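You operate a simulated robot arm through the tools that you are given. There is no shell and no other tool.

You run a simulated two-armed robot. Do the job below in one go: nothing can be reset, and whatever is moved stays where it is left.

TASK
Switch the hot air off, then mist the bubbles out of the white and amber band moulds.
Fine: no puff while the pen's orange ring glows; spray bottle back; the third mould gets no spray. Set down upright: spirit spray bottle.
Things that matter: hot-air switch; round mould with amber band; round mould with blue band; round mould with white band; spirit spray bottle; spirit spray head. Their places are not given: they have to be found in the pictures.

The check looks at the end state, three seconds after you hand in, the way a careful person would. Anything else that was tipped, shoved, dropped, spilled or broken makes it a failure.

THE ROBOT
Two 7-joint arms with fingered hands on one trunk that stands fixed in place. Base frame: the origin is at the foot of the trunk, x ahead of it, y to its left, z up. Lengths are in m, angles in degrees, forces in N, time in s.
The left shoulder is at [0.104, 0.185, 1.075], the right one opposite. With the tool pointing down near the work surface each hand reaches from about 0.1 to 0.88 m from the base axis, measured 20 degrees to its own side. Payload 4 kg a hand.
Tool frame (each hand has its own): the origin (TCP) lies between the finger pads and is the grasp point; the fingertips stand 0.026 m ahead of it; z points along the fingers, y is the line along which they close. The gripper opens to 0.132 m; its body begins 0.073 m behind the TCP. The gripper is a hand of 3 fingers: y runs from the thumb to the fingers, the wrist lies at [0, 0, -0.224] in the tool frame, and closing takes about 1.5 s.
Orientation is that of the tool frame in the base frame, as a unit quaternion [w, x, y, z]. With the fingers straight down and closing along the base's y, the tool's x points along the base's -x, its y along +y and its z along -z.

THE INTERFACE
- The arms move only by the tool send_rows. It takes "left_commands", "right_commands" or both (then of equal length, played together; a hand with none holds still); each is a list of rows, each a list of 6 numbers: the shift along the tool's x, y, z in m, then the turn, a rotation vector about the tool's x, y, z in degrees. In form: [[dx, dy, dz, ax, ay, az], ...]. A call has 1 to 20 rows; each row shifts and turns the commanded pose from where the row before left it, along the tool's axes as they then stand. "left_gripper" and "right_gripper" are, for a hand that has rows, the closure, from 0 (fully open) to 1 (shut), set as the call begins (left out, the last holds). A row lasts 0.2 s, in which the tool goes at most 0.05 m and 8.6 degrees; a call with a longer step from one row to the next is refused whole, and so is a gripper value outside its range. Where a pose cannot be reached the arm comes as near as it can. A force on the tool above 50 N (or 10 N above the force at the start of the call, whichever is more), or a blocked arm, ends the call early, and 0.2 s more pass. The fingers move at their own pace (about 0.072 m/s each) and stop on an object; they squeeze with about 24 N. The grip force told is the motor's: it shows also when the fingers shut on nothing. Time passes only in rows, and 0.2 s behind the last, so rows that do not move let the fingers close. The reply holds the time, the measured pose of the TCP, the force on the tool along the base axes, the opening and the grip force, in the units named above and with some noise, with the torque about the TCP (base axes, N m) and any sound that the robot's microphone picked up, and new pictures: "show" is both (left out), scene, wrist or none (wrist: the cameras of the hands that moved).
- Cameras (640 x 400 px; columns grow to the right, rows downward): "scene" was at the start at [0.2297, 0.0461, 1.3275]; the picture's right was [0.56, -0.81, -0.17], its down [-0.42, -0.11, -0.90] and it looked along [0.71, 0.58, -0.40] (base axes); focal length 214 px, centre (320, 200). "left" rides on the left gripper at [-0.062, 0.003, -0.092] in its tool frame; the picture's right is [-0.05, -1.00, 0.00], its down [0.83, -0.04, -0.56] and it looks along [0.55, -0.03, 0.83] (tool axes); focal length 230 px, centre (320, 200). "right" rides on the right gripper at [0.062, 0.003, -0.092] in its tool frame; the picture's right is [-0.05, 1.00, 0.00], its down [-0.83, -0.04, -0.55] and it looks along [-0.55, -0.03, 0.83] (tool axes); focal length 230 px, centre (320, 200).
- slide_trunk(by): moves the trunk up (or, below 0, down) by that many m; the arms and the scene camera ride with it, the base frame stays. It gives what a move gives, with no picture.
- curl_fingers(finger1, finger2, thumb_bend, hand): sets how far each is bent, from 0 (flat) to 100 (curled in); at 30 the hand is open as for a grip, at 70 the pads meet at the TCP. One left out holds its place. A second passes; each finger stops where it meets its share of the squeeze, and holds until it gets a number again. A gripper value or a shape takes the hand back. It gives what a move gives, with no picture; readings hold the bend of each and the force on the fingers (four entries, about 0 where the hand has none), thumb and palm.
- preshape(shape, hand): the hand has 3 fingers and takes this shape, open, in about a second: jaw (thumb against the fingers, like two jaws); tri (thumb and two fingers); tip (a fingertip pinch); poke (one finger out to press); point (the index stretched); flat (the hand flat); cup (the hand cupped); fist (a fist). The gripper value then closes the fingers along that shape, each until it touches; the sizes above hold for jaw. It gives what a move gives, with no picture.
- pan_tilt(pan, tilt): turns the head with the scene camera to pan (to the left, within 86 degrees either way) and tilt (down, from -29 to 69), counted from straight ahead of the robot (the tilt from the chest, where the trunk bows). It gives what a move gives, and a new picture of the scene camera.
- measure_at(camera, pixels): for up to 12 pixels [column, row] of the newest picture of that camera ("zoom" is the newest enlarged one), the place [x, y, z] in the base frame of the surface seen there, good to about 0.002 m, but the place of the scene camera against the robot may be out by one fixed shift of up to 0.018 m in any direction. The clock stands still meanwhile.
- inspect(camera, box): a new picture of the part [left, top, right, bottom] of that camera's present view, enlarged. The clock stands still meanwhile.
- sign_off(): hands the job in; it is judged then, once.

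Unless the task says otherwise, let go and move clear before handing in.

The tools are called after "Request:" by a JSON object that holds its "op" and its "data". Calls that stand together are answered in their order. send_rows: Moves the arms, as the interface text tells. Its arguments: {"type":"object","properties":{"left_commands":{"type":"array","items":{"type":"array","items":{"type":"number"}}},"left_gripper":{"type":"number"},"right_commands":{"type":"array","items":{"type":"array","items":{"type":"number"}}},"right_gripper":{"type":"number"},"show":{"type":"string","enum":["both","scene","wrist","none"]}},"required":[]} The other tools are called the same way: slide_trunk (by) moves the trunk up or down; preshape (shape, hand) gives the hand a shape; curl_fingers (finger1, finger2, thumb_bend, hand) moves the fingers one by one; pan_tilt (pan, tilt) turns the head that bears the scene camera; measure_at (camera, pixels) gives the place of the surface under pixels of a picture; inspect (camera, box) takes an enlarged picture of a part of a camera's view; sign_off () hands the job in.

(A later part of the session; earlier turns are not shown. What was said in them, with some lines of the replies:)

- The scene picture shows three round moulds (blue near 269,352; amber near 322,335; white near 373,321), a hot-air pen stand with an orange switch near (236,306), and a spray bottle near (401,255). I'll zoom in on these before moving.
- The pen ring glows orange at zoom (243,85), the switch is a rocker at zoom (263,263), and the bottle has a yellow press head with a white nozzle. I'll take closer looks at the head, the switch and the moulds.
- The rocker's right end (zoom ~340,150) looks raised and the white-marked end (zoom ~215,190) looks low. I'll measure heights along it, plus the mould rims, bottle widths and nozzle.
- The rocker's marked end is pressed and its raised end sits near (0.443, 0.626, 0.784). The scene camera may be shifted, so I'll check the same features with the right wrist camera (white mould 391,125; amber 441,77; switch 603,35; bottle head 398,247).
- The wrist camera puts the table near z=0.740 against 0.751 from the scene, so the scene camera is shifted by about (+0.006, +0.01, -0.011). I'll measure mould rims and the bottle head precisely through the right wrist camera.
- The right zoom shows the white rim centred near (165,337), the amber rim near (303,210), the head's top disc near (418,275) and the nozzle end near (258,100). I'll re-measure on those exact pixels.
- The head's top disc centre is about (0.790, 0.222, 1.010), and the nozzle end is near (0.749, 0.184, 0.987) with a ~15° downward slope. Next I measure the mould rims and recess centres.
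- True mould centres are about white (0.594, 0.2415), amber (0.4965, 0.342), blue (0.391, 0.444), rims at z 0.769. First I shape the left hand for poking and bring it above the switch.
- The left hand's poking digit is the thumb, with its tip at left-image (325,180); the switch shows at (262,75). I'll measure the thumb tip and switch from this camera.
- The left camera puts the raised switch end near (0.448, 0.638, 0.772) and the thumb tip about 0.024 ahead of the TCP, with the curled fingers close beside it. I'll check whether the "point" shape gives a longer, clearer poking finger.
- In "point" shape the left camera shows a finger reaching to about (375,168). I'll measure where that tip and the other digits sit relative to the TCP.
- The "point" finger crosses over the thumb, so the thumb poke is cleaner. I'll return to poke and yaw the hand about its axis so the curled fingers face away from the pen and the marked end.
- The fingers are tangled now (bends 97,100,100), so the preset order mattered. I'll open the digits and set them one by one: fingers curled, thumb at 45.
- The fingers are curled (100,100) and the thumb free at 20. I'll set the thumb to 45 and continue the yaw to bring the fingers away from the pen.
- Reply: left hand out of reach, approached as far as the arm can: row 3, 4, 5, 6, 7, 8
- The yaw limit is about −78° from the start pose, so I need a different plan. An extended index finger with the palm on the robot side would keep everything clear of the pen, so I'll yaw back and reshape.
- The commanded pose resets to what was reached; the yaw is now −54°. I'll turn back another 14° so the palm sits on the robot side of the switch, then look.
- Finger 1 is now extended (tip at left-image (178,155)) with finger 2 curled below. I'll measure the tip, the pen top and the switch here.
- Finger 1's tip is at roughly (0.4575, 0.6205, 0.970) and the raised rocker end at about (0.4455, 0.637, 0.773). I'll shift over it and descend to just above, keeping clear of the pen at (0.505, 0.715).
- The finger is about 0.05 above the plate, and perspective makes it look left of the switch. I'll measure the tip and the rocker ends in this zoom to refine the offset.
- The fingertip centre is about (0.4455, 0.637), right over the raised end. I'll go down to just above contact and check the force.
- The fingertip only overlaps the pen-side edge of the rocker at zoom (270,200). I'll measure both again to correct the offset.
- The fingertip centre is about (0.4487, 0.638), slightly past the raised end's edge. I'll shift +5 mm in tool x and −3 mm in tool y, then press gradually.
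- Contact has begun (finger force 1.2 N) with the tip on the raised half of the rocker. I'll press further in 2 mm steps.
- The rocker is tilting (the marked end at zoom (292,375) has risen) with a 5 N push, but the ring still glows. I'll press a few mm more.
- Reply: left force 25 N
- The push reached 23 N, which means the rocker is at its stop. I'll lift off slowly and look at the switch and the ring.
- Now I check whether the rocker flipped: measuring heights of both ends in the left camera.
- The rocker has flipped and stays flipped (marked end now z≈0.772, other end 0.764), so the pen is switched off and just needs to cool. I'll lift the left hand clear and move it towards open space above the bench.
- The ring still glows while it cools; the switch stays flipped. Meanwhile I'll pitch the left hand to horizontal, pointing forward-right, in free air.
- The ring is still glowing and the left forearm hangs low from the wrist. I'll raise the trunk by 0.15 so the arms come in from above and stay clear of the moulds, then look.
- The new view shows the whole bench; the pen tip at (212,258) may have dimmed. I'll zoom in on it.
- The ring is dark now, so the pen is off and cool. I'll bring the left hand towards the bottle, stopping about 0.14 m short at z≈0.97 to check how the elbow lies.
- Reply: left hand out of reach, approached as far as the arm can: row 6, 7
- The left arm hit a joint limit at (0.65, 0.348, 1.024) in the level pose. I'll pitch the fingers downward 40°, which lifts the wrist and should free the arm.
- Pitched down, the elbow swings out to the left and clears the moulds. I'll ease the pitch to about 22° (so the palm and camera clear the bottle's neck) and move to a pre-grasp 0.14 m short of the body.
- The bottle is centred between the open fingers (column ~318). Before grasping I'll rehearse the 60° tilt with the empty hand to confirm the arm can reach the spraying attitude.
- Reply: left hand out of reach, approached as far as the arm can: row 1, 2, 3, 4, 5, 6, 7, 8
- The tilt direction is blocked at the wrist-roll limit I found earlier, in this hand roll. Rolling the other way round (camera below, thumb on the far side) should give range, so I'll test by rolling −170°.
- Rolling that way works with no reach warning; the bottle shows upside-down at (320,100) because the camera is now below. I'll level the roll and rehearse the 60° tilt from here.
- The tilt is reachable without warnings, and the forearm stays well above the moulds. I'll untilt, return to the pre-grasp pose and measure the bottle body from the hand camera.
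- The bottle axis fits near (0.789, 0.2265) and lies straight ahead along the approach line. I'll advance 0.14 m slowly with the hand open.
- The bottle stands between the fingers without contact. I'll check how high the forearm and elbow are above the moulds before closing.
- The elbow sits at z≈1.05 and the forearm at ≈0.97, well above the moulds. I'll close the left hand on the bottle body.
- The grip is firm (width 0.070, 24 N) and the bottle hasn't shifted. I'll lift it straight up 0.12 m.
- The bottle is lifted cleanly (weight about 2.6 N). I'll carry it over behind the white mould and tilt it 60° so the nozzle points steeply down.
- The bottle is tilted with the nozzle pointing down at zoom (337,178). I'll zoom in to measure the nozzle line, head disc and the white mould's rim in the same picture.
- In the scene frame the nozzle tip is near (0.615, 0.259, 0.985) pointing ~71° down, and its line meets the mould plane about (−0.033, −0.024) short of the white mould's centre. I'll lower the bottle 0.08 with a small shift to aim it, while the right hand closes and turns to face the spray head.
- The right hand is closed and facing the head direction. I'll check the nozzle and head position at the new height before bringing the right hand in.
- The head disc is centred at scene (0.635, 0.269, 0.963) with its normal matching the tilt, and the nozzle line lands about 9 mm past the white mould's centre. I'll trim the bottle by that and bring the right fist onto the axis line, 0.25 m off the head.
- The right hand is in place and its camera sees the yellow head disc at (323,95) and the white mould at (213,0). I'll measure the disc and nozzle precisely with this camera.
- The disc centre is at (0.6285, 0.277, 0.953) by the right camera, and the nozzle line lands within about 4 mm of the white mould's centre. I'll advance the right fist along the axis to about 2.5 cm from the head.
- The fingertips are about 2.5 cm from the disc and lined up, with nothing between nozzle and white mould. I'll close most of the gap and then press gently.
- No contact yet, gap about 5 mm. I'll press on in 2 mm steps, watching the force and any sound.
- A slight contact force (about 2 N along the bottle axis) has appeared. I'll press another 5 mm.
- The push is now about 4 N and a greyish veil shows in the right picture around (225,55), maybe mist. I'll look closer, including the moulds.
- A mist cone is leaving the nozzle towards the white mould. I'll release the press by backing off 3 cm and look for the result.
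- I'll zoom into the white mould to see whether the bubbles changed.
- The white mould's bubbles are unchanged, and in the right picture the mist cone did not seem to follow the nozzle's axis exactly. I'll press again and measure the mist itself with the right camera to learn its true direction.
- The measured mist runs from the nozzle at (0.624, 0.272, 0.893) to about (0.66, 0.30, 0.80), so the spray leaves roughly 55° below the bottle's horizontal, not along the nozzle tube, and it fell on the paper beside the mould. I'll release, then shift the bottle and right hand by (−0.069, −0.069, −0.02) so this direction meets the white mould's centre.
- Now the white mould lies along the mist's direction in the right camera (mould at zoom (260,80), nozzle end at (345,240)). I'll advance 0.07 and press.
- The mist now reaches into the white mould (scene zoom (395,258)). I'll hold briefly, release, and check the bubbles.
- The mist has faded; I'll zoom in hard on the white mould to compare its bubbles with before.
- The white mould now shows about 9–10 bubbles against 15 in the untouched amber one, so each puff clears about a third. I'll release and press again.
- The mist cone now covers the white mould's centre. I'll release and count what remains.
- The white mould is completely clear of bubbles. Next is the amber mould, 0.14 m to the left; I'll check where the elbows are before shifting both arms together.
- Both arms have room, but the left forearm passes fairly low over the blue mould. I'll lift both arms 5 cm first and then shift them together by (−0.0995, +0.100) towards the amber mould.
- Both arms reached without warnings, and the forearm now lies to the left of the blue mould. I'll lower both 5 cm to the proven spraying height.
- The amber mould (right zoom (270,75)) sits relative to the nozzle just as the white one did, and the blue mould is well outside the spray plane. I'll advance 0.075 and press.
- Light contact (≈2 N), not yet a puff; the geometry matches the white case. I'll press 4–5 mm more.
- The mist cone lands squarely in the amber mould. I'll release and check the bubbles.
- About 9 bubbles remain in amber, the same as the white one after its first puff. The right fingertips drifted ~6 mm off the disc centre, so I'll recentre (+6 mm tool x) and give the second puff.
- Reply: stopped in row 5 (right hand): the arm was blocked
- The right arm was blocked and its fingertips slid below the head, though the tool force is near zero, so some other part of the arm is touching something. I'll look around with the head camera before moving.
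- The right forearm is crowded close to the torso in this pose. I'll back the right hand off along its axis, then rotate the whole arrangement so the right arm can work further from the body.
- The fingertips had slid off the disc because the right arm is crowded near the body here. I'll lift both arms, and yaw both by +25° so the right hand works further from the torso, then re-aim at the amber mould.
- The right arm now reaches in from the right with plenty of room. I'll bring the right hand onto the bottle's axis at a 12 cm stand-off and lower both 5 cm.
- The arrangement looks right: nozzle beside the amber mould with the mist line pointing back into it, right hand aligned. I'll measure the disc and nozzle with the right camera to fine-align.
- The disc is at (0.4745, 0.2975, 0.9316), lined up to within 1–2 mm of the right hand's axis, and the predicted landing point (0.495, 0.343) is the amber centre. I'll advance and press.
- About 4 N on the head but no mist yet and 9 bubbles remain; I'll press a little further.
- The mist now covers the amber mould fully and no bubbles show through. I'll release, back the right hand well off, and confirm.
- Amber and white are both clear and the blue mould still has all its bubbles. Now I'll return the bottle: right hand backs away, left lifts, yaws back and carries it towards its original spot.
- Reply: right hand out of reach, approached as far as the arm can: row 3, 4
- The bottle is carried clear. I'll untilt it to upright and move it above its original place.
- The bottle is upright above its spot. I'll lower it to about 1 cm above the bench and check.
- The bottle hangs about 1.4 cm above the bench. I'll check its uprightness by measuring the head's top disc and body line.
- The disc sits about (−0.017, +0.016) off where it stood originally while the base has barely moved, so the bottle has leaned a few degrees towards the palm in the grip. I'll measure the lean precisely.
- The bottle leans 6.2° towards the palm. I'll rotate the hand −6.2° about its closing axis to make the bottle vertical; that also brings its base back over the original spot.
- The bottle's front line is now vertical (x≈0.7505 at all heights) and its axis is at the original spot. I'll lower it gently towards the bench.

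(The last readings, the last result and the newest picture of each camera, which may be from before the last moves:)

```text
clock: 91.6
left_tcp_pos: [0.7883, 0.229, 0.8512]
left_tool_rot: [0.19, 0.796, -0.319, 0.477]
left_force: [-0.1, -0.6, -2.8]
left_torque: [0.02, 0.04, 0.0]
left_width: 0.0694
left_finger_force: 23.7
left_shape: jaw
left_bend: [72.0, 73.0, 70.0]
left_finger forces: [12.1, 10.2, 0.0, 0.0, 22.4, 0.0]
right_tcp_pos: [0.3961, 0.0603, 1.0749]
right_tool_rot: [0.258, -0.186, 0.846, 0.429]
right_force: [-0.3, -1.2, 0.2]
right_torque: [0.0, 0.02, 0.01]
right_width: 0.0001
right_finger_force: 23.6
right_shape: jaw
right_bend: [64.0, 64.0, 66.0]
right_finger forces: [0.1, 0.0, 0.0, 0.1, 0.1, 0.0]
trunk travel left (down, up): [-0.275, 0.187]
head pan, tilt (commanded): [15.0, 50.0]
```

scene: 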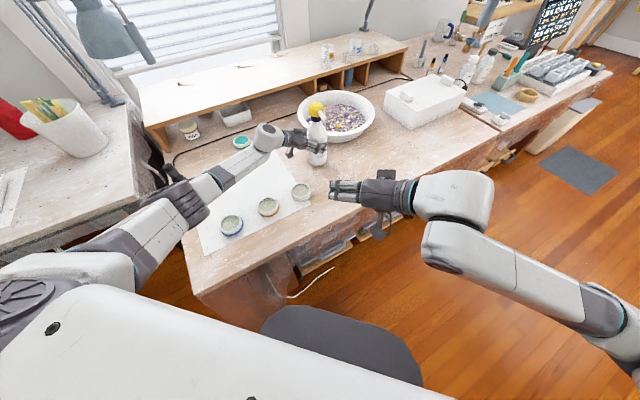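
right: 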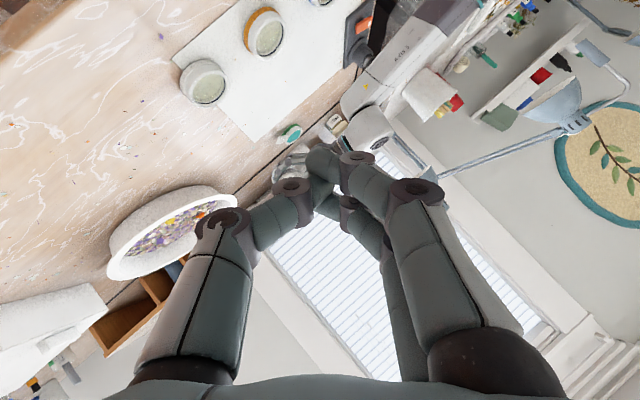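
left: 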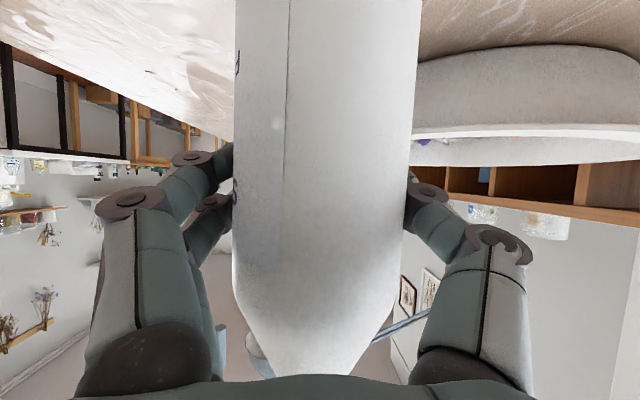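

Still hanging free (about 2.8 N of weight). I'll continue down in 1 mm steps until the force shows contact.

Request:
{"op": "send_rows", "data": {"left_commands": [[-0.00132, 0, 0.0007, 0, 0, 0], [-0.00088, 0, 0.00047, 0, 0, 0]], "show": "none"}}

```text
clock: 92.2
left_tcp_pos: [0.7879, 0.2288, 0.8489]
left_tool_rot: [0.19, 0.797, -0.318, 0.477]
left_force: [0.0, -0.7, -2.7]
left_torque: [0.01, 0.01, 0.0]
left_width: 0.0692
left_finger_force: 24.2
left_shape: jaw
left_bend: [72.0, 73.0, 70.0]
left_finger forces: [12.1, 10.3, 0.0, 0.1, 22.4, 0.0]
right_tcp_pos: [0.3955, 0.0608, 1.0759]
right_tool_rot: [0.258, -0.186, 0.846, 0.429]
right_force: [0.3, -0.7, -0.9]
right_torque: [-0.02, 0.02, -0.06]
right_width: 0.0
right_finger_force: 24.1
right_shape: jaw
right_bend: [64.0, 64.0, 66.0]
right_finger forces: [0.0, 0.1, 0.1, 0.0, 0.0, 0.1]
trunk travel left (down, up): [-0.275, 0.187]
head pan, tilt (commanded): [15.0, 50.0]
```

Request:
{"op": "send_rows", "data": {"left_commands": [[-0.00088, 0, 0.00047, 0, 0, 0], [-0.00088, 0, 0.00047, 0, 0, 0]], "show": "none"}}

Request:
{"op": "inspect", "data": {"camera": "scene", "box": [295, 95, 335, 165]}}

```text
clock: 92.8
left_tcp_pos: [0.7876, 0.229, 0.847]
left_tool_rot: [0.19, 0.796, -0.318, 0.478]
left_force: [1.1, -0.2, 1.1]
left_torque: [-0.12, 0.01, 0.03]
left_width: 0.0693
left_finger_force: 24.4
left_shape: jaw
left_bend: [72.0, 73.0, 70.0]
left_finger forces: [12.0, 10.4, 0.1, 0.0, 22.9, 0.0]
right_tcp_pos: [0.3954, 0.0605, 1.0765]
right_tool_rot: [0.259, -0.185, 0.846, 0.427]
right_force: [0.0, -0.3, -0.1]
right_torque: [0.01, -0.06, -0.01]
right_width: 0.0001
right_finger_force: 23.9
right_shape: jaw
right_bend: [64.0, 64.0, 66.0]
right_finger forces: [0.0, 0.0, 0.1, 0.0, 0.1, 0.1]
trunk travel left (down, up): [-0.275, 0.187]
head pan, tilt (commanded): [15.0, 50.0]
```

```text
5.71 times, centred on (315, 130) of scene
```

zoom: 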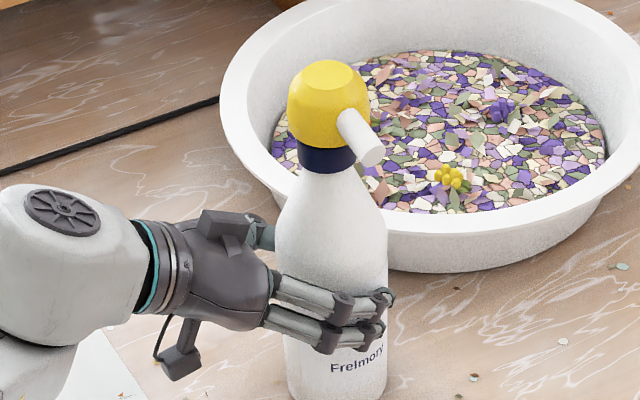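

The force flipped to +1.1 N: the bottle now rests on the bench. I'll open the hand while holding still.

Request:
{"op": "send_rows", "data": {"left_commands": [[0, 0, 0, 0, 0, 0], [0, 0, 0, 0, 0, 0], [0, 0, 0, 0, 0, 0], [0, 0, 0, 0, 0, 0], [0, 0, 0, 0, 0, 0], [0, 0, 0, 0, 0, 0], [0, 0, 0, 0, 0, 0]], "left_gripper": 0}}

Request:
{"op": "inspect", "data": {"camera": "scene", "box": [275, 85, 355, 175]}}

```text
clock: 94.4
left_tcp_pos: [0.7869, 0.2295, 0.8472]
left_tool_rot: [0.19, 0.796, -0.319, 0.478]
left_force: [0.1, -0.2, 0.5]
left_torque: [0.02, 0.02, -0.01]
left_width: 0.1318
left_finger_force: 0.0
left_shape: jaw
left_bend: [30.0, 30.0, 30.0]
left_finger forces: [0.0, 0.0, 0.0, 0.0, 0.0, 0.0]
right_tcp_pos: [0.3959, 0.0616, 1.0763]
right_tool_rot: [0.258, -0.186, 0.846, 0.428]
right_force: [0.2, 0.4, 0.1]
right_torque: [0.02, -0.01, 0.02]
right_width: 0.0
right_finger_force: 23.7
right_shape: jaw
right_bend: [64.0, 64.0, 66.0]
right_finger forces: [0.1, 0.1, 0.1, 0.0, 0.1, 0.0]
trunk travel left (down, up): [-0.275, 0.187]
head pan, tilt (commanded): [15.0, 50.0]
```

scene: 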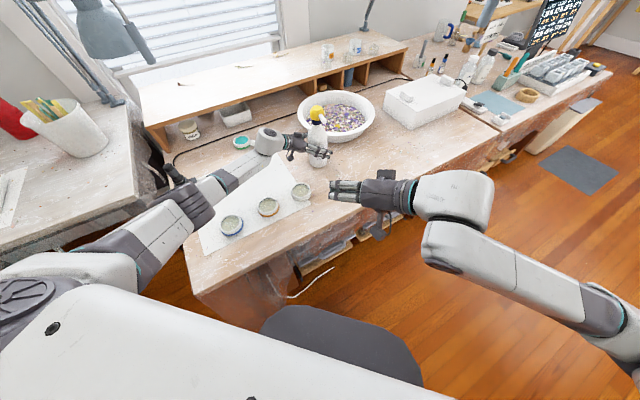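
left: 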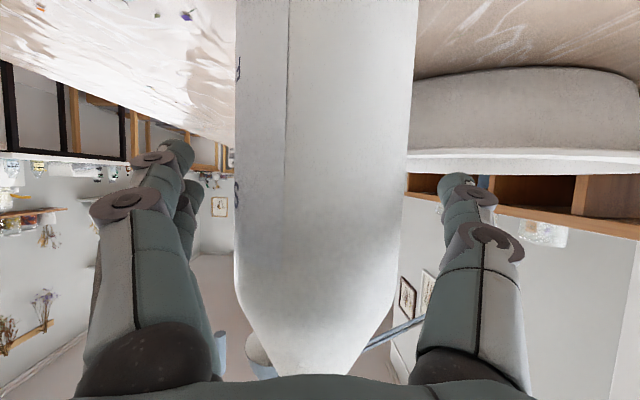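

```text
4.44 times, centred on (315, 130) of scene
```

zoom: 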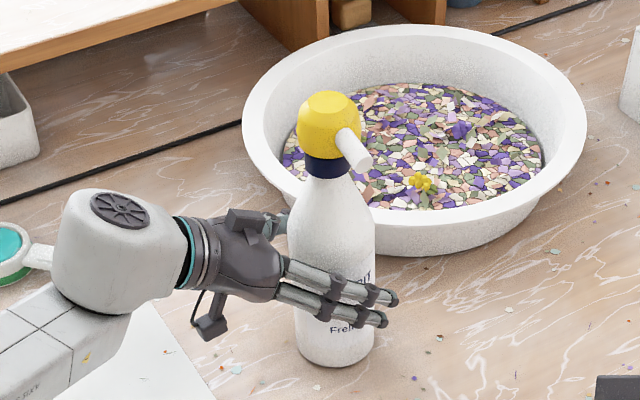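

The bottle stands upright and free. I'll withdraw the left hand straight back along its fingers.

Request:
{"op": "send_rows", "data": {"left_commands": [[0, 0, -0.02, 0, 0, 0], [0, 0, -0.02, 0, 0, 0], [0, 0, -0.03, 0, 0, 0], [0, 0, -0.03, 0, 0, 0], [0, 0, -0.03, 0, 0, 0], [0, 0, -0.03, 0, 0, 0], [0, 0, -0.03, 0, 0, 0]]}}

Request:
{"op": "inspect", "data": {"camera": "scene", "box": [275, 85, 355, 175]}}

Request:
{"op": "measure_at", "data": {"camera": "zoom", "pixels": [[330, 103], [310, 100], [350, 105], [335, 260], [335, 300], [335, 340], [335, 360]]}}

```text
clock: 96.0
left_tcp_pos: [0.6651, 0.3444, 0.9374]
left_tool_rot: [0.19, 0.796, -0.319, 0.477]
left_force: [-0.7, 0.1, 0.0]
left_torque: [-0.01, -0.04, -0.03]
left_width: 0.1317
left_finger_force: 0.0
left_shape: jaw
left_bend: [30.0, 30.0, 30.0]
left_finger forces: [0.0, 0.0, 0.0, 0.1, 0.0, 0.1]
right_tcp_pos: [0.3955, 0.0618, 1.0755]
right_tool_rot: [0.259, -0.186, 0.845, 0.429]
right_force: [-0.8, 0.4, -0.7]
right_torque: [0.06, 0.02, 0.0]
right_width: 0.0
right_finger_force: 24.3
right_shape: jaw
right_bend: [64.0, 64.0, 66.0]
right_finger forces: [0.0, 0.0, 0.0, 0.1, 0.0, 0.0]
trunk travel left (down, up): [-0.275, 0.187]
head pan, tilt (commanded): [15.0, 50.0]
```

scene: 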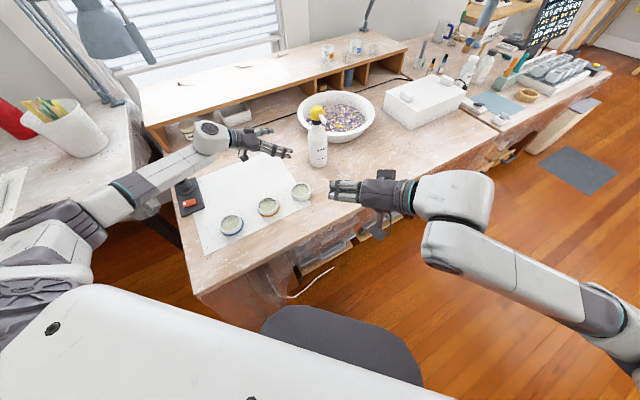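
left: 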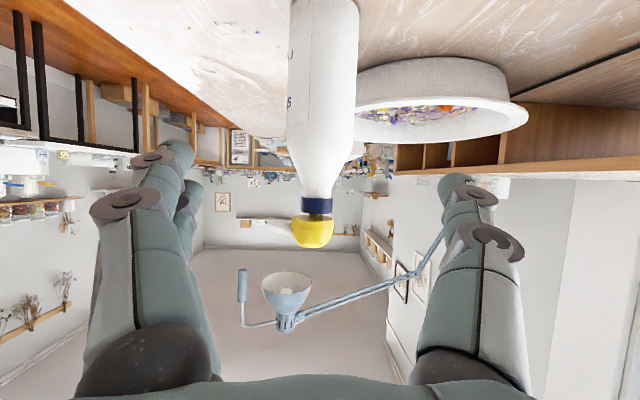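

```text
4.44 times, centred on (315, 130) of scene
```

zoom: 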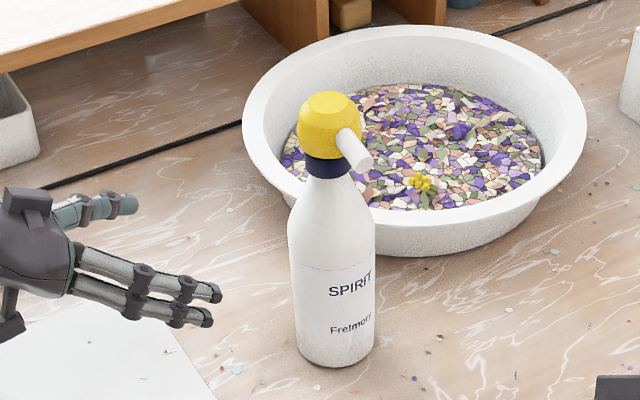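

```text
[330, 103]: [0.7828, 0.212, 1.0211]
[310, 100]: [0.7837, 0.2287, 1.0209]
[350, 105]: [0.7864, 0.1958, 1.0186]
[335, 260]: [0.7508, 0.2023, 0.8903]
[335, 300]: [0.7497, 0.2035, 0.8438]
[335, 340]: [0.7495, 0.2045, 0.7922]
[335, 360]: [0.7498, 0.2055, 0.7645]
```

The bottle is back on its original spot to within 2 mm, upright, with the head sprung back (z 1.021). I'll raise the left hand clear and then check the pen, switch and all three moulds.

Request:
{"op": "send_rows", "data": {"left_commands": [[0.033, 0, -0.0177, 0, 0, 0], [0.033, 0, -0.0177, 0, 0, 0], [0.033, 0, -0.0177, 0, 0, 0], [0.033, 0, -0.0177, 0, 0, 0], [0, 0, -0.03, 0, 0, 0]], "show": "none"}}

Request:
{"op": "pan_tilt", "data": {"pan": 30, "tilt": 35}}

Request:
{"op": "inspect", "data": {"camera": "scene", "box": [180, 180, 340, 300]}}

```text
clock: 97.2
left_tcp_pos: [0.6456, 0.3636, 1.1008]
left_tool_rot: [0.19, 0.796, -0.319, 0.478]
left_force: [-0.5, -0.2, 0.3]
left_torque: [0.02, -0.03, -0.01]
left_width: 0.1319
left_finger_force: 0.1
left_shape: jaw
left_bend: [30.0, 30.0, 30.0]
left_finger forces: [0.0, 0.0, 0.0, 0.1, 0.0, 0.0]
right_tcp_pos: [0.3951, 0.0617, 1.0766]
right_tool_rot: [0.259, -0.187, 0.845, 0.429]
right_force: [0.9, 0.5, -0.3]
right_torque: [-0.03, -0.04, -0.01]
right_width: 0.0
right_finger_force: 24.6
right_shape: jaw
right_bend: [64.0, 64.0, 66.0]
right_finger forces: [0.0, 0.0, 0.0, 0.0, 0.0, 0.0]
trunk travel left (down, up): [-0.275, 0.187]
head pan, tilt (commanded): [15.0, 50.0]
```

```text
clock: 98.0
left_tcp_pos: [0.648, 0.3622, 1.1015]
left_tool_rot: [0.19, 0.797, -0.319, 0.477]
left_force: [-0.1, 0.0, -0.4]
left_torque: [-0.01, 0.0, -0.01]
left_width: 0.132
left_finger_force: 0.0
left_shape: jaw
left_bend: [30.0, 30.0, 30.0]
left_finger forces: [0.0, 0.0, 0.1, 0.0, 0.1, 0.0]
right_tcp_pos: [0.396, 0.0609, 1.0761]
right_tool_rot: [0.259, -0.185, 0.846, 0.428]
right_force: [0.5, 0.2, -0.4]
right_torque: [0.02, 0.03, 0.02]
right_width: 0.0
right_finger_force: 23.9
right_shape: jaw
right_bend: [64.0, 64.0, 66.0]
right_finger forces: [0.0, 0.1, 0.1, 0.0, 0.0, 0.0]
trunk travel left (down, up): [-0.275, 0.187]
head pan, tilt (commanded): [30.0, 35.0]
```

scene: 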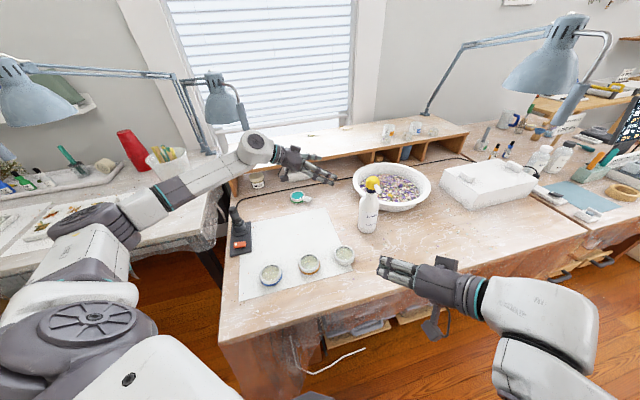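

```text
3.33 times, centred on (260, 240) of scene
```

zoom: 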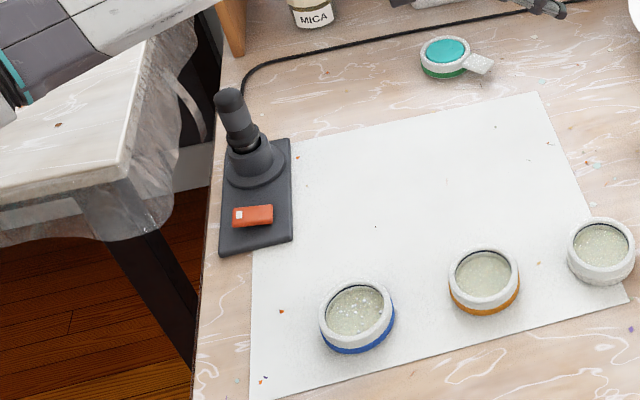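

The pen is dark, the switch is flipped off and everything is in place. One last close look at the three moulds.

Request:
{"op": "inspect", "data": {"camera": "scene", "box": [290, 235, 360, 280]}}

Request:
{"op": "inspect", "data": {"camera": "scene", "box": [250, 255, 290, 290]}}

Request:
{"op": "inspect", "data": {"camera": "scene", "box": [330, 150, 410, 250]}}

```text
8.89 times, centred on (325, 258) of scene
```

zoom: 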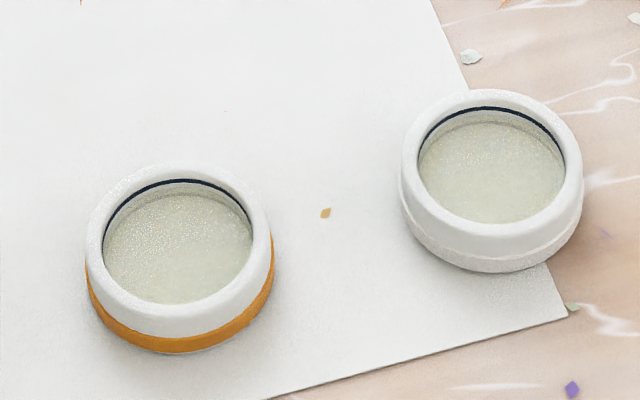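

```text
11.43 times, centred on (270, 272) of scene
```

zoom: 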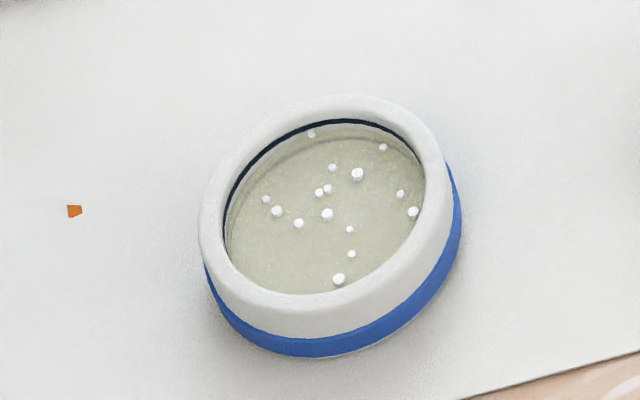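

```text
4.00 times, centred on (370, 200) of scene
```

zoom: 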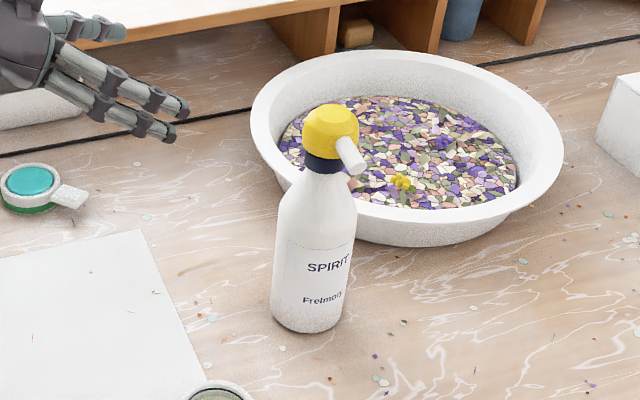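

White and amber are bubble-free, blue still has all its bubbles (about 15), the bottle stands upright on its spot, the pen is off and dark, and both hands are clear. I'm handing the job in.

Request:
{"op": "sign_off", "data": {}}

```text
The job is handed in.
```

The hot air is off, and both the white and amber band moulds are clear of bubbles. I've handed the job in, but the check's verdict hasn't come back.

- **Hot air:** I pressed the raised end of the switch down and it stayed flipped. The pen's orange ring went dark well before the first puff.
- **White and amber moulds:** each needed two puffs on target. No bubbles show in the last close-up of either.
- **Stray puffs:** the first two puffs missed. The spray leaves the nozzle at a steeper angle than it looks, so they landed on the paper and bench beside the white mould.
- **Blue mould:** I kept the spray away from it, and it still shows about 15 bubbles.
- **Spray bottle:** it is back upright within about 2 mm of where it stood. It had leaned about 6° in the grip during pressing, so I straightened it before setting it down.

In one press on the amber mould, the right hand slid off the spray head without spraying. I repositioned both arms and finished the puff. In the final pictures nothing else on the bench looked moved or tipped, and both hands are clear.
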